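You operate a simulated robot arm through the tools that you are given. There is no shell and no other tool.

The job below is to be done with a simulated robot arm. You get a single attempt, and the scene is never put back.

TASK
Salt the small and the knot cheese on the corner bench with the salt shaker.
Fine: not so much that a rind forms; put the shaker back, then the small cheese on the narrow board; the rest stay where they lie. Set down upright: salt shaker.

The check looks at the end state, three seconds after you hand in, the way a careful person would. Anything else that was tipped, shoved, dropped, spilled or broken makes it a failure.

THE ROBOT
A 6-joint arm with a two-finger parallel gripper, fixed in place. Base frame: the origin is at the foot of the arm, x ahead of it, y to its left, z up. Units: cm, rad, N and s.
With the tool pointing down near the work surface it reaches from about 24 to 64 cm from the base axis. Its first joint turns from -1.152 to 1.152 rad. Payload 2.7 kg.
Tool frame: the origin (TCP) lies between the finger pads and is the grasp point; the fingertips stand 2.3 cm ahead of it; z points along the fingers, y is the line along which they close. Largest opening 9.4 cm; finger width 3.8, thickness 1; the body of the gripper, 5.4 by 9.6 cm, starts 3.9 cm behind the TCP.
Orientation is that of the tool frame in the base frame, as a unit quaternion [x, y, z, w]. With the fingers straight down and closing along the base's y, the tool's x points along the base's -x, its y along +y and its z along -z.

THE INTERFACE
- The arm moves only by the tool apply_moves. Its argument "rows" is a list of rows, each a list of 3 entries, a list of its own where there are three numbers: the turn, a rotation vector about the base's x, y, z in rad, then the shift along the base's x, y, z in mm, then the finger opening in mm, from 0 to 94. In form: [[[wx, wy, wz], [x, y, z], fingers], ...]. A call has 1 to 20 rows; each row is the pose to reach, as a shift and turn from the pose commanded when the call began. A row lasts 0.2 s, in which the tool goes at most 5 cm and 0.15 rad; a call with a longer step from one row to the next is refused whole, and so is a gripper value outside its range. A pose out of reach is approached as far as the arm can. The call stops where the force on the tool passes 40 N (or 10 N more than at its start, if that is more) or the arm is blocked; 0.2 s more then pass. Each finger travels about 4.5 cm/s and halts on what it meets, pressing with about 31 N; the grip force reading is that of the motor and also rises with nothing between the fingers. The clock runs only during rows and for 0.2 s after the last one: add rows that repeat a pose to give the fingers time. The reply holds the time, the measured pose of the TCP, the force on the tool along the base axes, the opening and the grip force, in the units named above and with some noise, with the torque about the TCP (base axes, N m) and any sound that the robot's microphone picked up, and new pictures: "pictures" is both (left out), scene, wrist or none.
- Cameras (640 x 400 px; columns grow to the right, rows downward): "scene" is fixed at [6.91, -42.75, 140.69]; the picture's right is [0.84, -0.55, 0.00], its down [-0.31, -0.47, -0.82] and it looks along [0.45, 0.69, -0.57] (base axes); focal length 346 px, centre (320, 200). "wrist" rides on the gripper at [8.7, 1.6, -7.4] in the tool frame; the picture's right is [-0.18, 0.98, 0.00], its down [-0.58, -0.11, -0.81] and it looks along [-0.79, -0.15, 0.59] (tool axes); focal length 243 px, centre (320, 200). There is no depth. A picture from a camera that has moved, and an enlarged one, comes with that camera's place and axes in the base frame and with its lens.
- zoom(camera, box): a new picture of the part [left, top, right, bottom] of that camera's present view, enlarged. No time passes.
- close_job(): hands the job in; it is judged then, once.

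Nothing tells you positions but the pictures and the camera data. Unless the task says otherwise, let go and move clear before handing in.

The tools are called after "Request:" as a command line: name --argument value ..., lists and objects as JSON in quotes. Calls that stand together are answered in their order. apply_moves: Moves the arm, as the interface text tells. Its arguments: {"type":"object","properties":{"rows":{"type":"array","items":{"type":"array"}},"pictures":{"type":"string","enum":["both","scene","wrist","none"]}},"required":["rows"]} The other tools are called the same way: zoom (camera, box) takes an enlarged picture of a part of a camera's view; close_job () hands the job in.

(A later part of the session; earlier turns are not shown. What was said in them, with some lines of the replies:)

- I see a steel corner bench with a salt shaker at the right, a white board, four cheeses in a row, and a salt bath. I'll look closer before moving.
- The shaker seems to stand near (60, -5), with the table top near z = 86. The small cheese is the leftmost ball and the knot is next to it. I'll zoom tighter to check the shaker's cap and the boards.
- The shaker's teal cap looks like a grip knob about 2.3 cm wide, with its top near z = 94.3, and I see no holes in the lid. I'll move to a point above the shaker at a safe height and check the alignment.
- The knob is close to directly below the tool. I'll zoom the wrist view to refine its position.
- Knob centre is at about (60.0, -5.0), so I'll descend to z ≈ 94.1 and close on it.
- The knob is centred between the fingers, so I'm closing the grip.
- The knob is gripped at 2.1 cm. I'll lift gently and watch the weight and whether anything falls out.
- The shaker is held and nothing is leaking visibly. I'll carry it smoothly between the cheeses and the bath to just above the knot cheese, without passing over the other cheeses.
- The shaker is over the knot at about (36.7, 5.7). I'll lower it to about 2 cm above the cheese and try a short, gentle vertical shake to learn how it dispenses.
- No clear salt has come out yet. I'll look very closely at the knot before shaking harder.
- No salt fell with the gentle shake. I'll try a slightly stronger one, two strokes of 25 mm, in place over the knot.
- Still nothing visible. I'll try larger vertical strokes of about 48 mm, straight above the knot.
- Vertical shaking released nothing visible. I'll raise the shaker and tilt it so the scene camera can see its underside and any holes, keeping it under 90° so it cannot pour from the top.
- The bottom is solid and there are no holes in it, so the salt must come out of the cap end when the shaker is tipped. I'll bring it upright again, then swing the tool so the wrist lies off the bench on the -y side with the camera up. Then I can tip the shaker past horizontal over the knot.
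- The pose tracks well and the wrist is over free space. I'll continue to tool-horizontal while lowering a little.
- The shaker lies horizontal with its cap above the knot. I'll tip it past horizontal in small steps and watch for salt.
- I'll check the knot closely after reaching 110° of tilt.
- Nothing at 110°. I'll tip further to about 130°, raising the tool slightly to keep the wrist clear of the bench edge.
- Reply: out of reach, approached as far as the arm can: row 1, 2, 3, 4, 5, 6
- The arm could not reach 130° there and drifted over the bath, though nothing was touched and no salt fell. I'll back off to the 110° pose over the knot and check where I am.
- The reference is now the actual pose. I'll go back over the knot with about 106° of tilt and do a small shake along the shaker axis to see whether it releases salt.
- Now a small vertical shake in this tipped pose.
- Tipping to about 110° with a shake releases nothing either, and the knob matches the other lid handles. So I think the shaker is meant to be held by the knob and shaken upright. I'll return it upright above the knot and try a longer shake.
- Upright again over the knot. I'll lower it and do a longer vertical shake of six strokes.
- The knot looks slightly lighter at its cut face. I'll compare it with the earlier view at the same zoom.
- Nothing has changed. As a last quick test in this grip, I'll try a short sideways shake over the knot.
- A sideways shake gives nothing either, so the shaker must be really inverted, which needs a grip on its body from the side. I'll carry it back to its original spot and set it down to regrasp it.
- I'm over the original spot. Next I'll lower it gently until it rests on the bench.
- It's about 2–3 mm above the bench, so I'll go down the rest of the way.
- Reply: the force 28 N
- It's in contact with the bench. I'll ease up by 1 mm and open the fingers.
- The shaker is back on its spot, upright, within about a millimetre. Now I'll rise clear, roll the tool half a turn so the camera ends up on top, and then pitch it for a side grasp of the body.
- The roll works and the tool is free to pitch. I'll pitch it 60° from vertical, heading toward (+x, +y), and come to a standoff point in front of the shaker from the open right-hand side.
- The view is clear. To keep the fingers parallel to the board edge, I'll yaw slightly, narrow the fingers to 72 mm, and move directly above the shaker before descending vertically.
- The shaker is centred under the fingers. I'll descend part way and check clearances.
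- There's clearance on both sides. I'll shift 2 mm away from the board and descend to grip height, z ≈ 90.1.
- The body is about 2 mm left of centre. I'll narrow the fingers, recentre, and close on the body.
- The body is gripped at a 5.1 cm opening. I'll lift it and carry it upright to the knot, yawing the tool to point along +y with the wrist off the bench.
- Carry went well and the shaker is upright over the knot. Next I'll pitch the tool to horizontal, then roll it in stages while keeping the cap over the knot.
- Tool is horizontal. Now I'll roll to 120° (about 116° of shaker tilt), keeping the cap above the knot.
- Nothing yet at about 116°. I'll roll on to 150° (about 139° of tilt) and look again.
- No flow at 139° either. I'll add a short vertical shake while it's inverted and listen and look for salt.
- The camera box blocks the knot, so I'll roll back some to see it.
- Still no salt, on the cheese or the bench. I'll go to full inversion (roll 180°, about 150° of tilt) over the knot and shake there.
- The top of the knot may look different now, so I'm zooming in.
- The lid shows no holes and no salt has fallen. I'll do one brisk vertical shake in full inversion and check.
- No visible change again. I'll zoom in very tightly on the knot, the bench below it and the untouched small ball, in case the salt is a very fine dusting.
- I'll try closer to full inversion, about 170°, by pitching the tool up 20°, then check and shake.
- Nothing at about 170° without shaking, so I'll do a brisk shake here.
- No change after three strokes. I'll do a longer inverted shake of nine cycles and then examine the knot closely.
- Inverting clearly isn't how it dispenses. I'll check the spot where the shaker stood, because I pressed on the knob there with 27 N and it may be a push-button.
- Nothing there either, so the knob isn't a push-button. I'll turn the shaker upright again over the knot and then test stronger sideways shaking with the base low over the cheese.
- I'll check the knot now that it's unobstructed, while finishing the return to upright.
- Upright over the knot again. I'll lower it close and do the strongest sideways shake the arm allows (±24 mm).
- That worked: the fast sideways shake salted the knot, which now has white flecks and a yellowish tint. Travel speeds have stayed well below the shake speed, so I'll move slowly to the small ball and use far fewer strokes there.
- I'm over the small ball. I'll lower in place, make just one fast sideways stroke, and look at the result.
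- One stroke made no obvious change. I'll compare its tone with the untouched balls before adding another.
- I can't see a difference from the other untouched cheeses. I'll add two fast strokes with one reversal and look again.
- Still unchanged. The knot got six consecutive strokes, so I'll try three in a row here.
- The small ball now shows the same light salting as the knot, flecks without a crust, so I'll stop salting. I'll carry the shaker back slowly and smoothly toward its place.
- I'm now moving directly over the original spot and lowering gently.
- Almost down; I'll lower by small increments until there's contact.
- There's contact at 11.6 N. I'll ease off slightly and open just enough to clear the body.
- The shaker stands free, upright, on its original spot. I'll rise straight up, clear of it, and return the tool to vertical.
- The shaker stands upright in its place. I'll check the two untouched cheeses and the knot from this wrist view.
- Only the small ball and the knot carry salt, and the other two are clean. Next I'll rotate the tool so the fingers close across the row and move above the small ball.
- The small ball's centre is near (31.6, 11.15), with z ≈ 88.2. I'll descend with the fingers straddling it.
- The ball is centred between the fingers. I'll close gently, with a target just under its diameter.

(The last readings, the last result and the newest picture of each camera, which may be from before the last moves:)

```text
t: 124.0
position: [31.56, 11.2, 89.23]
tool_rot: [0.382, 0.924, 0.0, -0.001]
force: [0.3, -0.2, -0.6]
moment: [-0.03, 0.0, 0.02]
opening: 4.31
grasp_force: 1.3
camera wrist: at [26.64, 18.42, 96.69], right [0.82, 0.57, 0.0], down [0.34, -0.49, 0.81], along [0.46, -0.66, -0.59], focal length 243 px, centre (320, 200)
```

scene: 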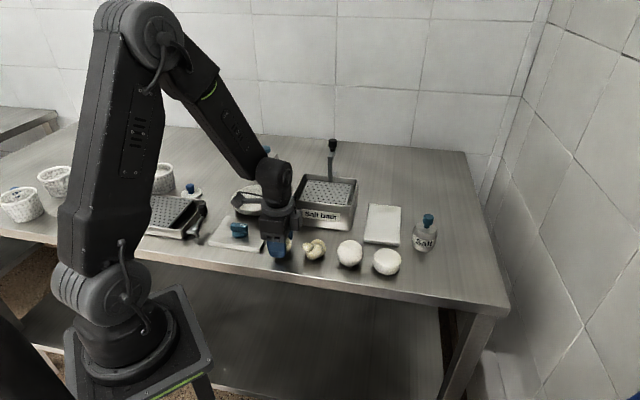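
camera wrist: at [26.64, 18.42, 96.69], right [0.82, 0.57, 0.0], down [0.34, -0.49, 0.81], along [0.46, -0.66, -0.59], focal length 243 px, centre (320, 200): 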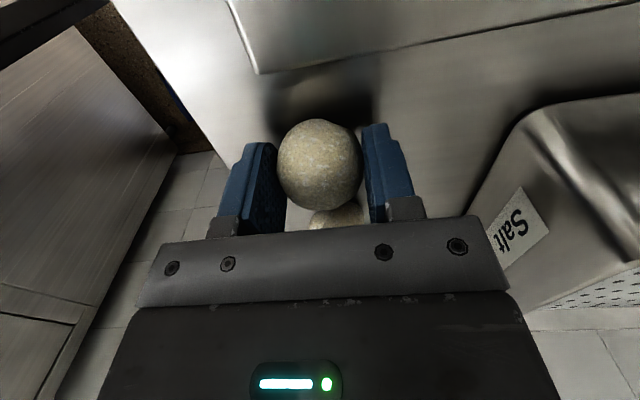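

Contact is light at 1.3 N. I'll increase the grip slightly to about 6 N and lift.

Request:
apply_moves --rows '[[[0, 0, 0], [0, 0, 0], 38], [[0, 0, 0], [0, 0, 0], 38], [[0, 0, 0], [0, 0, 4], 38], [[0, 0, 0], [0, 0, 12], 38], [[0, 0, 0], [0, 0, 25], 38], [[0, 0, 0], [0, 0, 40], 38], [[0, 0, 0], [0, 0, 50], 38], [[0, 0, 0], [0, 0, 50], 38]]'

Request:
zoom --camera "scene" --box '[240, 180, 340, 280]'

```text
t: 125.8
position: [31.48, 11.24, 94.2]
tool_rot: [0.382, 0.924, -0.001, 0.0]
force: [0.3, -0.2, -0.8]
moment: [0.01, 0.01, -0.01]
opening: 4.19
grasp_force: 31.1
camera wrist: at [26.62, 18.42, 101.74], right [0.82, 0.57, 0.0], down [0.34, -0.49, 0.81], along [0.46, -0.66, -0.59], focal length 243 px, centre (320, 200)
```

scene: 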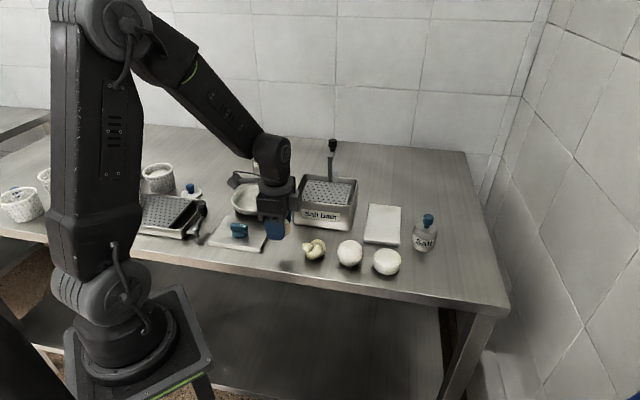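
wrist: 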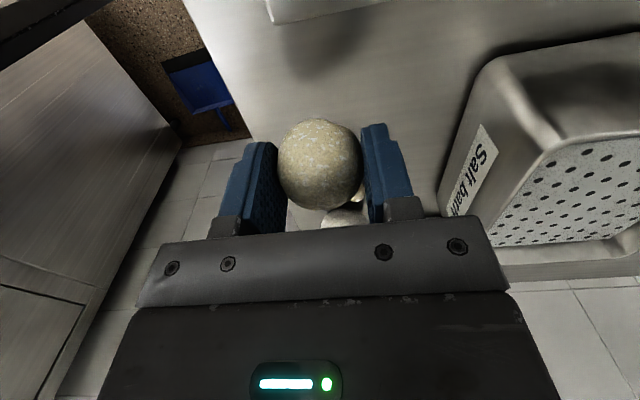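

```text
4.00 times, centred on (290, 230) of scene
camera zoom: at [6.91, -42.75, 140.69], right [0.84, -0.55, 0.0], down [-0.31, -0.47, -0.82], along [0.45, 0.69, -0.57], focal length 1384 px, centre (440, 80)
```

zoom: 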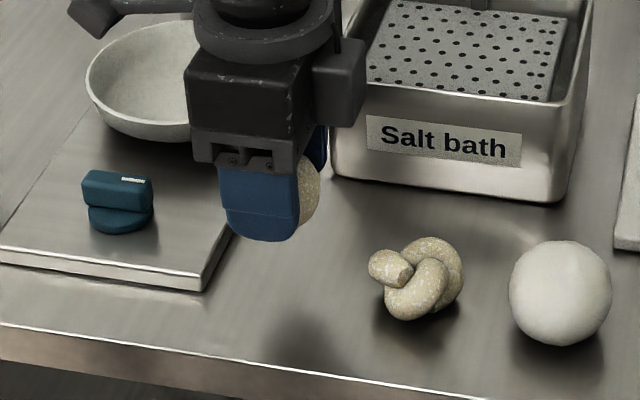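

The ball is held securely and lifted. I'll carry it at height to above the narrow board's centre near (57, 5.3), yawing the tool so the camera stays away from the bath.

Request:
apply_moves --rows '[[[0, 0, 0], [0, 0, 25], 38], [[0, 0, 0], [0, 0, 55], 38], [[0, 0, 0.08], [10, -2, 80], 38], [[0, 0, 0.18], [30, -7, 88], 38], [[0, 0, 0.29], [52, -12, 88], 38], [[0, 0, 0.4], [75, -17, 88], 38], [[0, 0, 0.51], [98, -23, 88], 38], [[0, 0, 0.62], [121, -28, 88], 38], [[0, 0, 0.73], [144, -33, 88], 38], [[0, 0, 0.84], [167, -38, 88], 38], [[0, 0, 0.95], [190, -44, 88], 38], [[0, 0, 1.05], [213, -49, 88], 38], [[0, 0, 1.13], [234, -54, 88], 38], [[0, 0, 1.18], [249, -57, 85], 38], [[0, 0, 1.185], [256, -59, 75], 38], [[0, 0, 1.185], [256, -59, 65], 38], [[0, 0, 1.185], [256, -59, 65], 38]]'

Request:
zoom --camera "scene" --box '[340, 160, 460, 280]'

```text
t: 129.4
position: [57.14, 5.32, 100.76]
tool_rot: [-0.199, 0.98, -0.001, -0.001]
force: [0.6, -0.4, -0.4]
moment: [0.0, 0.0, -0.01]
opening: 4.21
grasp_force: 30.8
camera wrist: at [48.62, 3.48, 108.18], right [-0.21, 0.98, 0.0], down [0.58, 0.13, 0.81], along [0.79, 0.17, -0.59], focal length 243 px, centre (320, 200)
```

scene: 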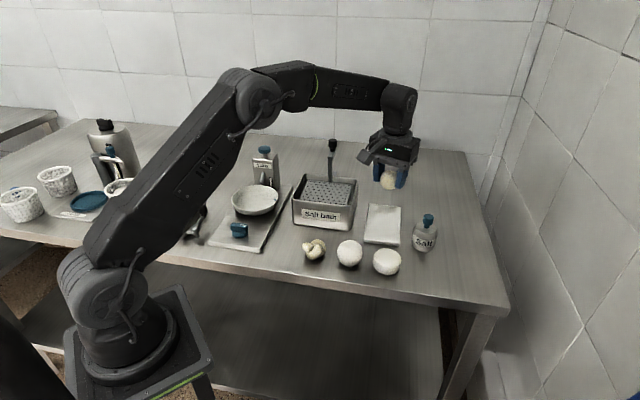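
wrist: 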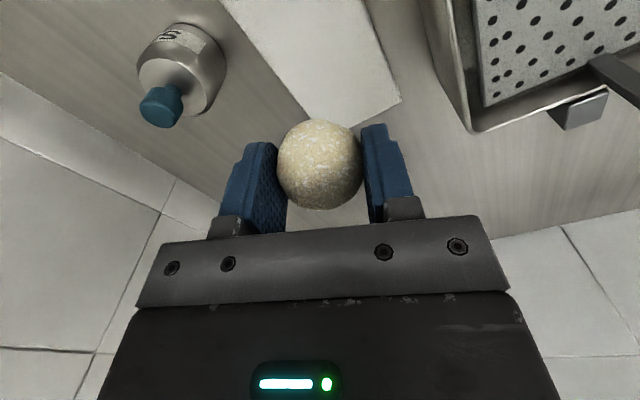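

```text
3.33 times, centred on (400, 220) of scene
camera zoom: at [6.92, -42.75, 140.69], right [0.84, -0.55, 0.0], down [-0.31, -0.47, -0.82], along [0.45, 0.69, -0.57], focal length 1153 px, centre (53, 133)
```

zoom: 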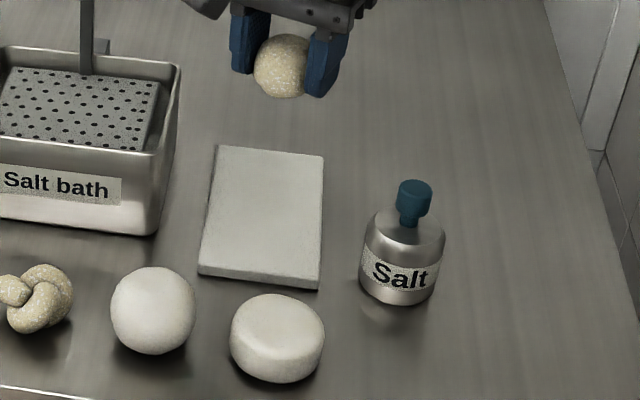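

Position matches the board centre. I'll lower the cheese onto the board.

Request:
apply_moves --rows '[[[0, 0, 0], [0, 0, -25], 38], [[0, 0, 0], [0, 0, -50], 38], [[0, 0, 0], [0, 0, -72], 38], [[0, 0, 0], [0, 0, -88], 38], [[0, 0, 0], [0, 0, -97], 38], [[0, 0, 0], [0, 0, -100], 38], [[0, 0, 0], [0, 0, -100], 38]]'

Request:
zoom --camera "scene" --box '[350, 180, 430, 260]'

Request:
zoom --camera "wrist" --box '[200, 60, 440, 230]'

```text
t: 131.0
position: [57.25, 5.16, 90.79]
tool_rot: [-0.199, 0.98, -0.001, -0.001]
force: [0.0, -0.3, -0.3]
moment: [-0.02, -0.02, 0.01]
opening: 4.19
grasp_force: 31.7
camera wrist: at [48.64, 3.35, 98.3], right [-0.21, 0.98, 0.0], down [0.58, 0.13, 0.81], along [0.79, 0.17, -0.59], focal length 243 px, centre (320, 200)
```

scene: 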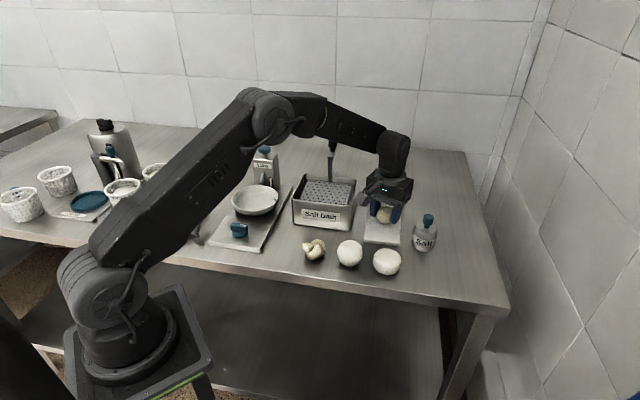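
wrist: 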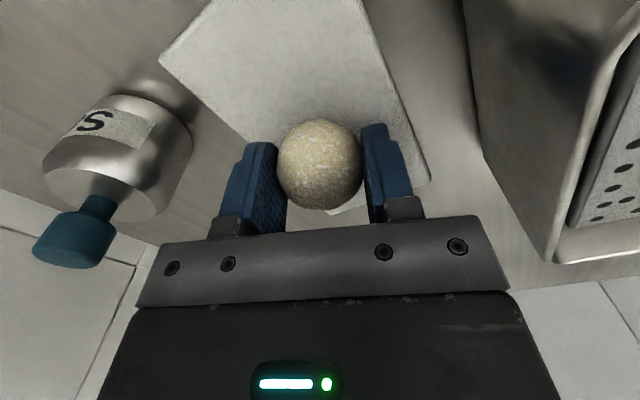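

```text
5.00 times, centred on (390, 220) of scene
camera zoom: at [6.92, -42.75, 140.69], right [0.84, -0.55, 0.0], down [-0.31, -0.47, -0.82], along [0.45, 0.69, -0.57], focal length 1729 px, centre (-30, 100)
```

zoom: 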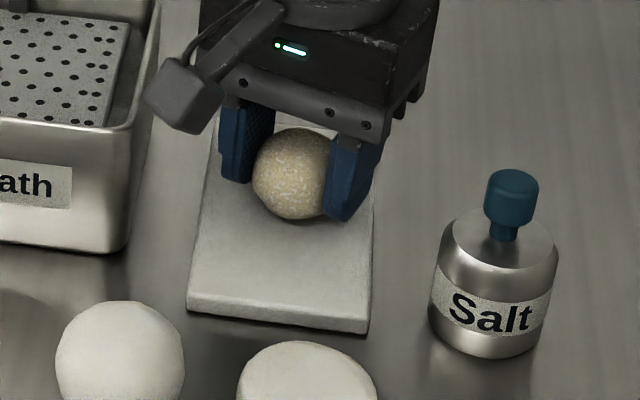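

```text
2.35 times, centred on (320, 145) of wrist
camera zoom: at [48.64, 3.35, 98.3], right [-0.21, 0.98, 0.0], down [0.58, 0.13, 0.81], along [0.79, 0.17, -0.59], focal length 571 px, centre (320, 329)
```

zoom: 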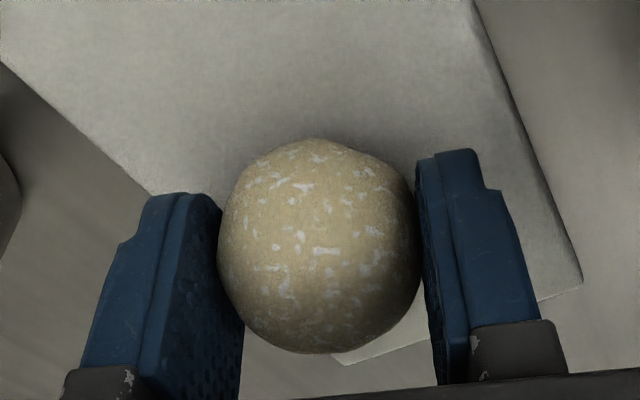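

Near the board surface; I'll lower in 1 mm steps until I feel contact.

Request:
apply_moves --rows '[[[0, 0, 0], [0, 0, -1], 38], [[0, 0, 0], [0, 0, -2], 38], [[0, 0, 0], [0, 0, -3], 38], [[0, 0, 0], [0, 0, -3], 38]]' --pictures "none"

```text
t: 132.0
position: [57.29, 5.26, 90.4]
tool_rot: [-0.2, 0.98, -0.001, -0.001]
force: [0.2, 0.5, -0.2]
moment: [0.0, -0.04, 0.0]
opening: 4.23
grasp_force: 30.8
```

Request:
apply_moves --rows '[[[0, 0, 0], [0, 0, -1], 38], [[0, 0, 0], [0, 0, -2], 38], [[0, 0, 0], [0, 0, -2], 38]]' --pictures "none"

```text
t: 132.8
position: [57.2, 5.31, 90.29]
tool_rot: [-0.199, 0.98, -0.001, 0.002]
force: [-2.5, 1.0, 15.5]
moment: [0.07, 0.06, 0.02]
opening: 4.21
grasp_force: 30.7
```

Contact. I'll ease off by 1 mm and open slowly so the ball doesn't roll.

Request:
apply_moves --rows '[[[0, 0, 0], [0, 0, 0.7], 40], [[0, 0, 0], [0, 0, 0.7], 42], [[0, 0, 0], [0, 0, 0.7], 43], [[0, 0, 0], [0, 0, 0.7], 44], [[0, 0, 0], [0, 0, 0.7], 46], [[0, 0, 0], [0, 0, 0.7], 50], [[0, 0, 0], [0, 0, 0.7], 58], [[0, 0, 0], [0, 0, 0.7], 62], [[0, 0, 0], [0, 0, 0.7], 62]]'

Request:
zoom --camera "wrist" --box '[200, 60, 440, 230]'

```text
t: 134.8
position: [57.15, 5.2, 90.17]
tool_rot: [-0.199, 0.98, -0.001, 0.0]
force: [0.6, -0.1, -0.4]
moment: [-0.01, 0.02, 0.02]
opening: 6.21
grasp_force: 0.0
camera wrist: at [48.63, 3.36, 97.73], right [-0.21, 0.98, 0.0], down [0.58, 0.13, 0.81], along [0.79, 0.17, -0.59], focal length 243 px, centre (320, 200)
```

scene: 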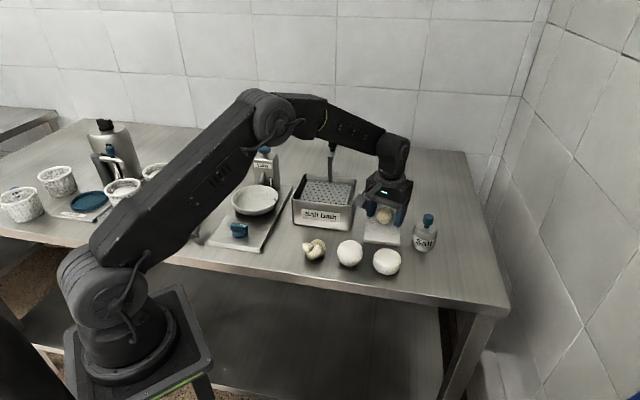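
wrist: 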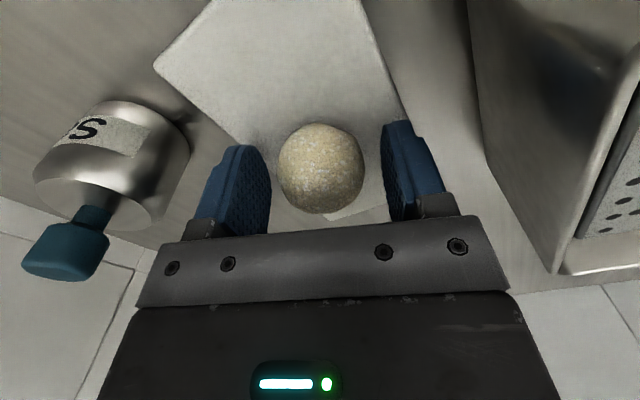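

```text
2.35 times, centred on (320, 145) of wrist
camera zoom: at [48.63, 3.36, 97.73], right [-0.21, 0.98, 0.0], down [0.58, 0.13, 0.81], along [0.79, 0.17, -0.59], focal length 571 px, centre (320, 329)
```

zoom: 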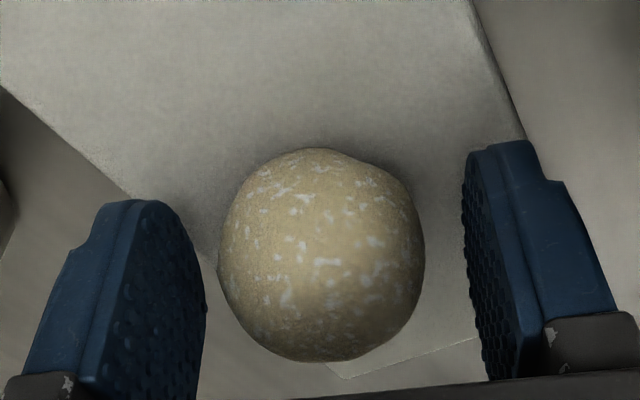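

The ball is resting on the board and free. I'll retreat straight up and then check the whole scene.

Request:
apply_moves --rows '[[[0, 0, 0], [0, 0, 15], 62], [[0, 0, 0], [0, 0, 45], 62], [[0, 0, 0], [0, 0, 85], 62], [[0, 0, 0], [0, 0, 130], 62], [[0, 0, 0], [-30, 0, 170], 62], [[0, 0, 0], [-70, 0, 200], 62], [[0, 0, 0], [-110, -20, 220], 62], [[0, 0, 0], [-150, -50, 235], 62], [[0, 0, 0], [-180, -80, 240], 62], [[0, 0, 0], [-180, -80, 240], 62], [[0, 0, 0], [-180, -80, 240], 62]]'

Request:
zoom --camera "scene" --box '[265, 180, 445, 290]'

Request:
zoom --camera "scene" --box '[365, 195, 445, 260]'

Request:
zoom --camera "scene" --box '[100, 130, 300, 260]'

```text
refused: row 8 steps farther than a row can; nothing moved
```

```text
3.56 times, centred on (355, 235) of scene
camera zoom: at [6.91, -42.75, 140.69], right [0.84, -0.55, 0.0], down [-0.31, -0.47, -0.82], along [0.45, 0.69, -0.57], focal length 1230 px, centre (196, 76)
```

zoom: 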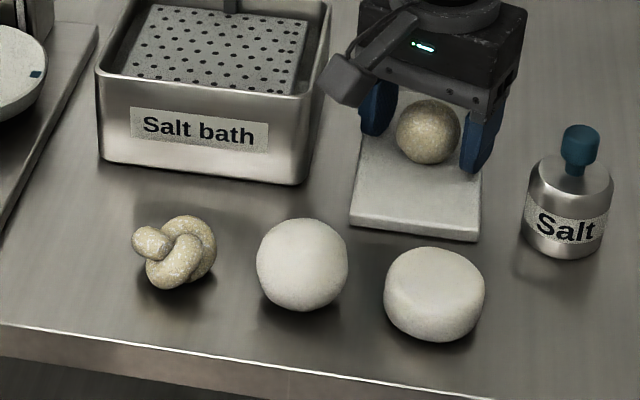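

```text
6.15 times, centred on (405, 228) of scene
camera zoom: at [6.91, -42.75, 140.69], right [0.84, -0.55, 0.0], down [-0.31, -0.47, -0.82], along [0.45, 0.69, -0.57], focal length 2128 px, centre (-203, 31)
```

zoom: 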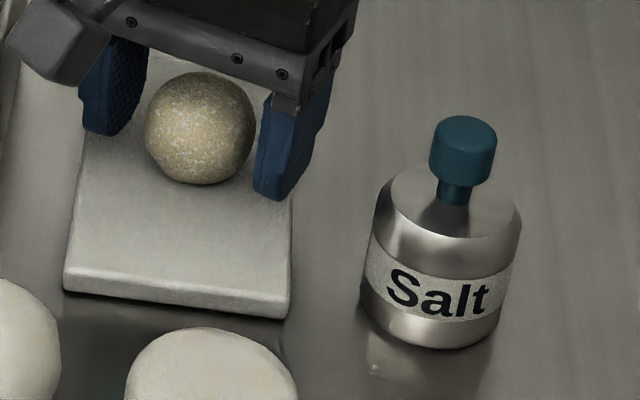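

```text
3.08 times, centred on (200, 195) of scene
camera zoom: at [6.91, -42.75, 140.69], right [0.84, -0.55, 0.0], down [-0.31, -0.47, -0.82], along [0.45, 0.69, -0.57], focal length 1064 px, centre (689, 215)
```

zoom: 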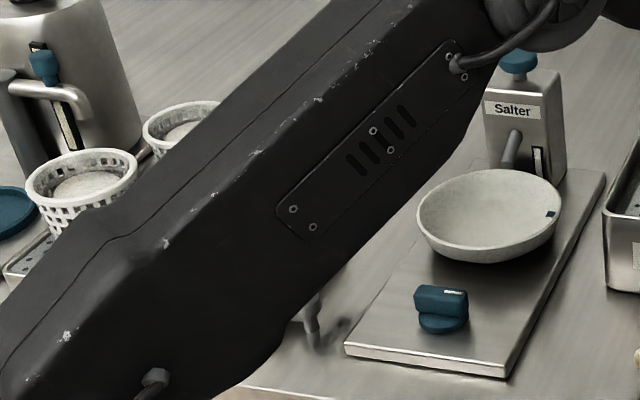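

The ball is on the board. That retreat was refused because one step was too long, so I'm sending it again with shorter steps.

Request:
apply_moves --rows '[[[0, 0, 0], [0, 0, 15], 62], [[0, 0, 0], [0, 0, 45], 62], [[0, 0, 0], [0, 0, 80], 62], [[0, 0, 0], [0, 0, 120], 62], [[0, 0, 0], [-20, 0, 155], 62], [[0, 0, 0], [-50, -10, 180], 62], [[0, 0, 0], [-85, -25, 200], 62], [[0, 0, 0], [-120, -45, 215], 62], [[0, 0, 0], [-150, -70, 225], 62], [[0, 0, 0], [-170, -90, 230], 62], [[0, 0, 0], [-170, -90, 230], 62]]'

Request:
zoom --camera "scene" --box '[265, 180, 445, 290]'

Request:
zoom --camera "scene" --box '[100, 130, 300, 260]'

```text
t: 137.2
position: [40.05, -3.74, 113.16]
tool_rot: [-0.199, 0.98, -0.001, -0.001]
force: [-0.7, -0.1, -0.4]
moment: [0.0, 0.01, -0.01]
opening: 6.2
grasp_force: 0.1
camera wrist: at [31.54, -5.65, 120.68], right [-0.21, 0.98, 0.0], down [0.58, 0.13, 0.81], along [0.79, 0.17, -0.59], focal length 243 px, centre (320, 200)
```

scene: 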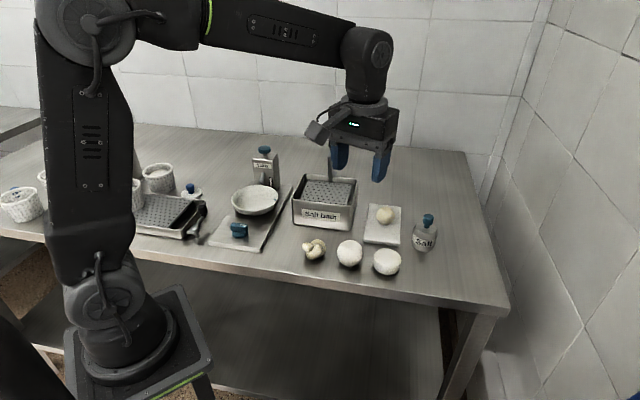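
wrist: 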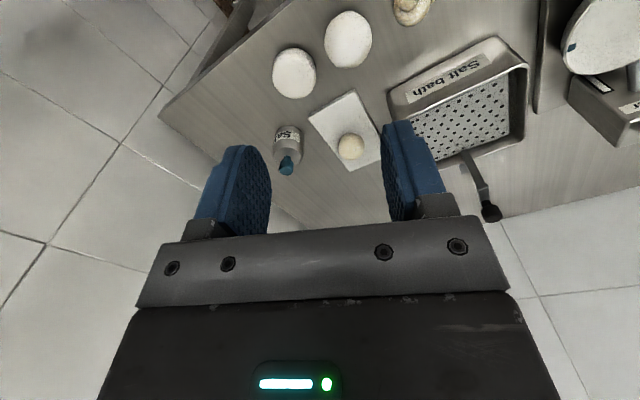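

```text
3.56 times, centred on (355, 235) of scene
camera zoom: at [6.91, -42.75, 140.69], right [0.84, -0.55, 0.0], down [-0.31, -0.47, -0.82], along [0.45, 0.69, -0.57], focal length 1230 px, centre (196, 76)
```

zoom: 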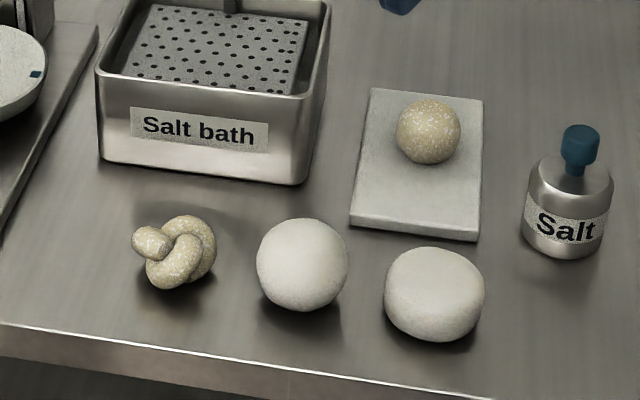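

```text
3.08 times, centred on (200, 195) of scene
camera zoom: at [6.91, -42.75, 140.69], right [0.84, -0.55, 0.0], down [-0.31, -0.47, -0.82], along [0.45, 0.69, -0.57], focal length 1064 px, centre (689, 215)
```

zoom: 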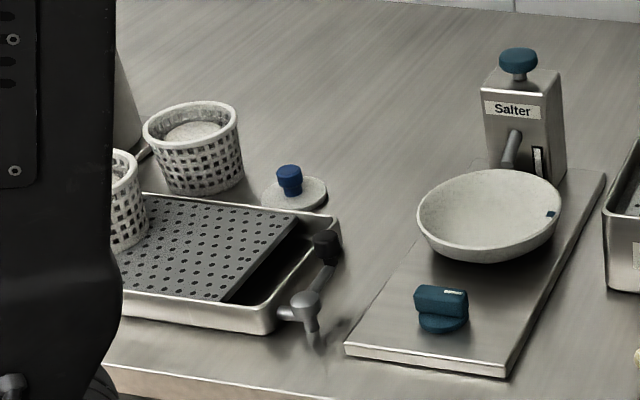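

Final check:
- The small and knot cheeses are both lightly salted, with visible flecks and no crust that I can see.
- The shaker stands upright on its original spot.
- The small cheese rests on the narrow board.
- The other items look undisturbed.
- The arm is clear, so I'm handing in the job.

Request:
close_job

```text
The job is handed in.
```

I salted both cheeses, put the shaker back, moved the small cheese to the narrow board, and handed the job in. The one thing I can't confirm is that the salting is light enough.

- **Salting:** The small and the knot cheese both turned yellowish with white flecks, and they look alike. I saw no crust, but nothing showed me what a rind looks like here.
- **How the salt came out:** The shaker only dispensed with a fast sideways shake held upright just above the cheese. Before I found that, I shook and tipped it over the knot many times. I saw no salt fall during those tries, so the knot may have had a little more shaking than it needed.
- **Shaker:** It stands upright on its original spot, and I saw no salt on the bench.
- **Small cheese:** It rests near the centre of the narrow board, taking that to be the white one beside the salt bath. It did not roll when I let go.
- **Everything else:** The other two cheeses are clean, and I saw nothing else tipped, moved or spilled. The arm is clear of the bench.
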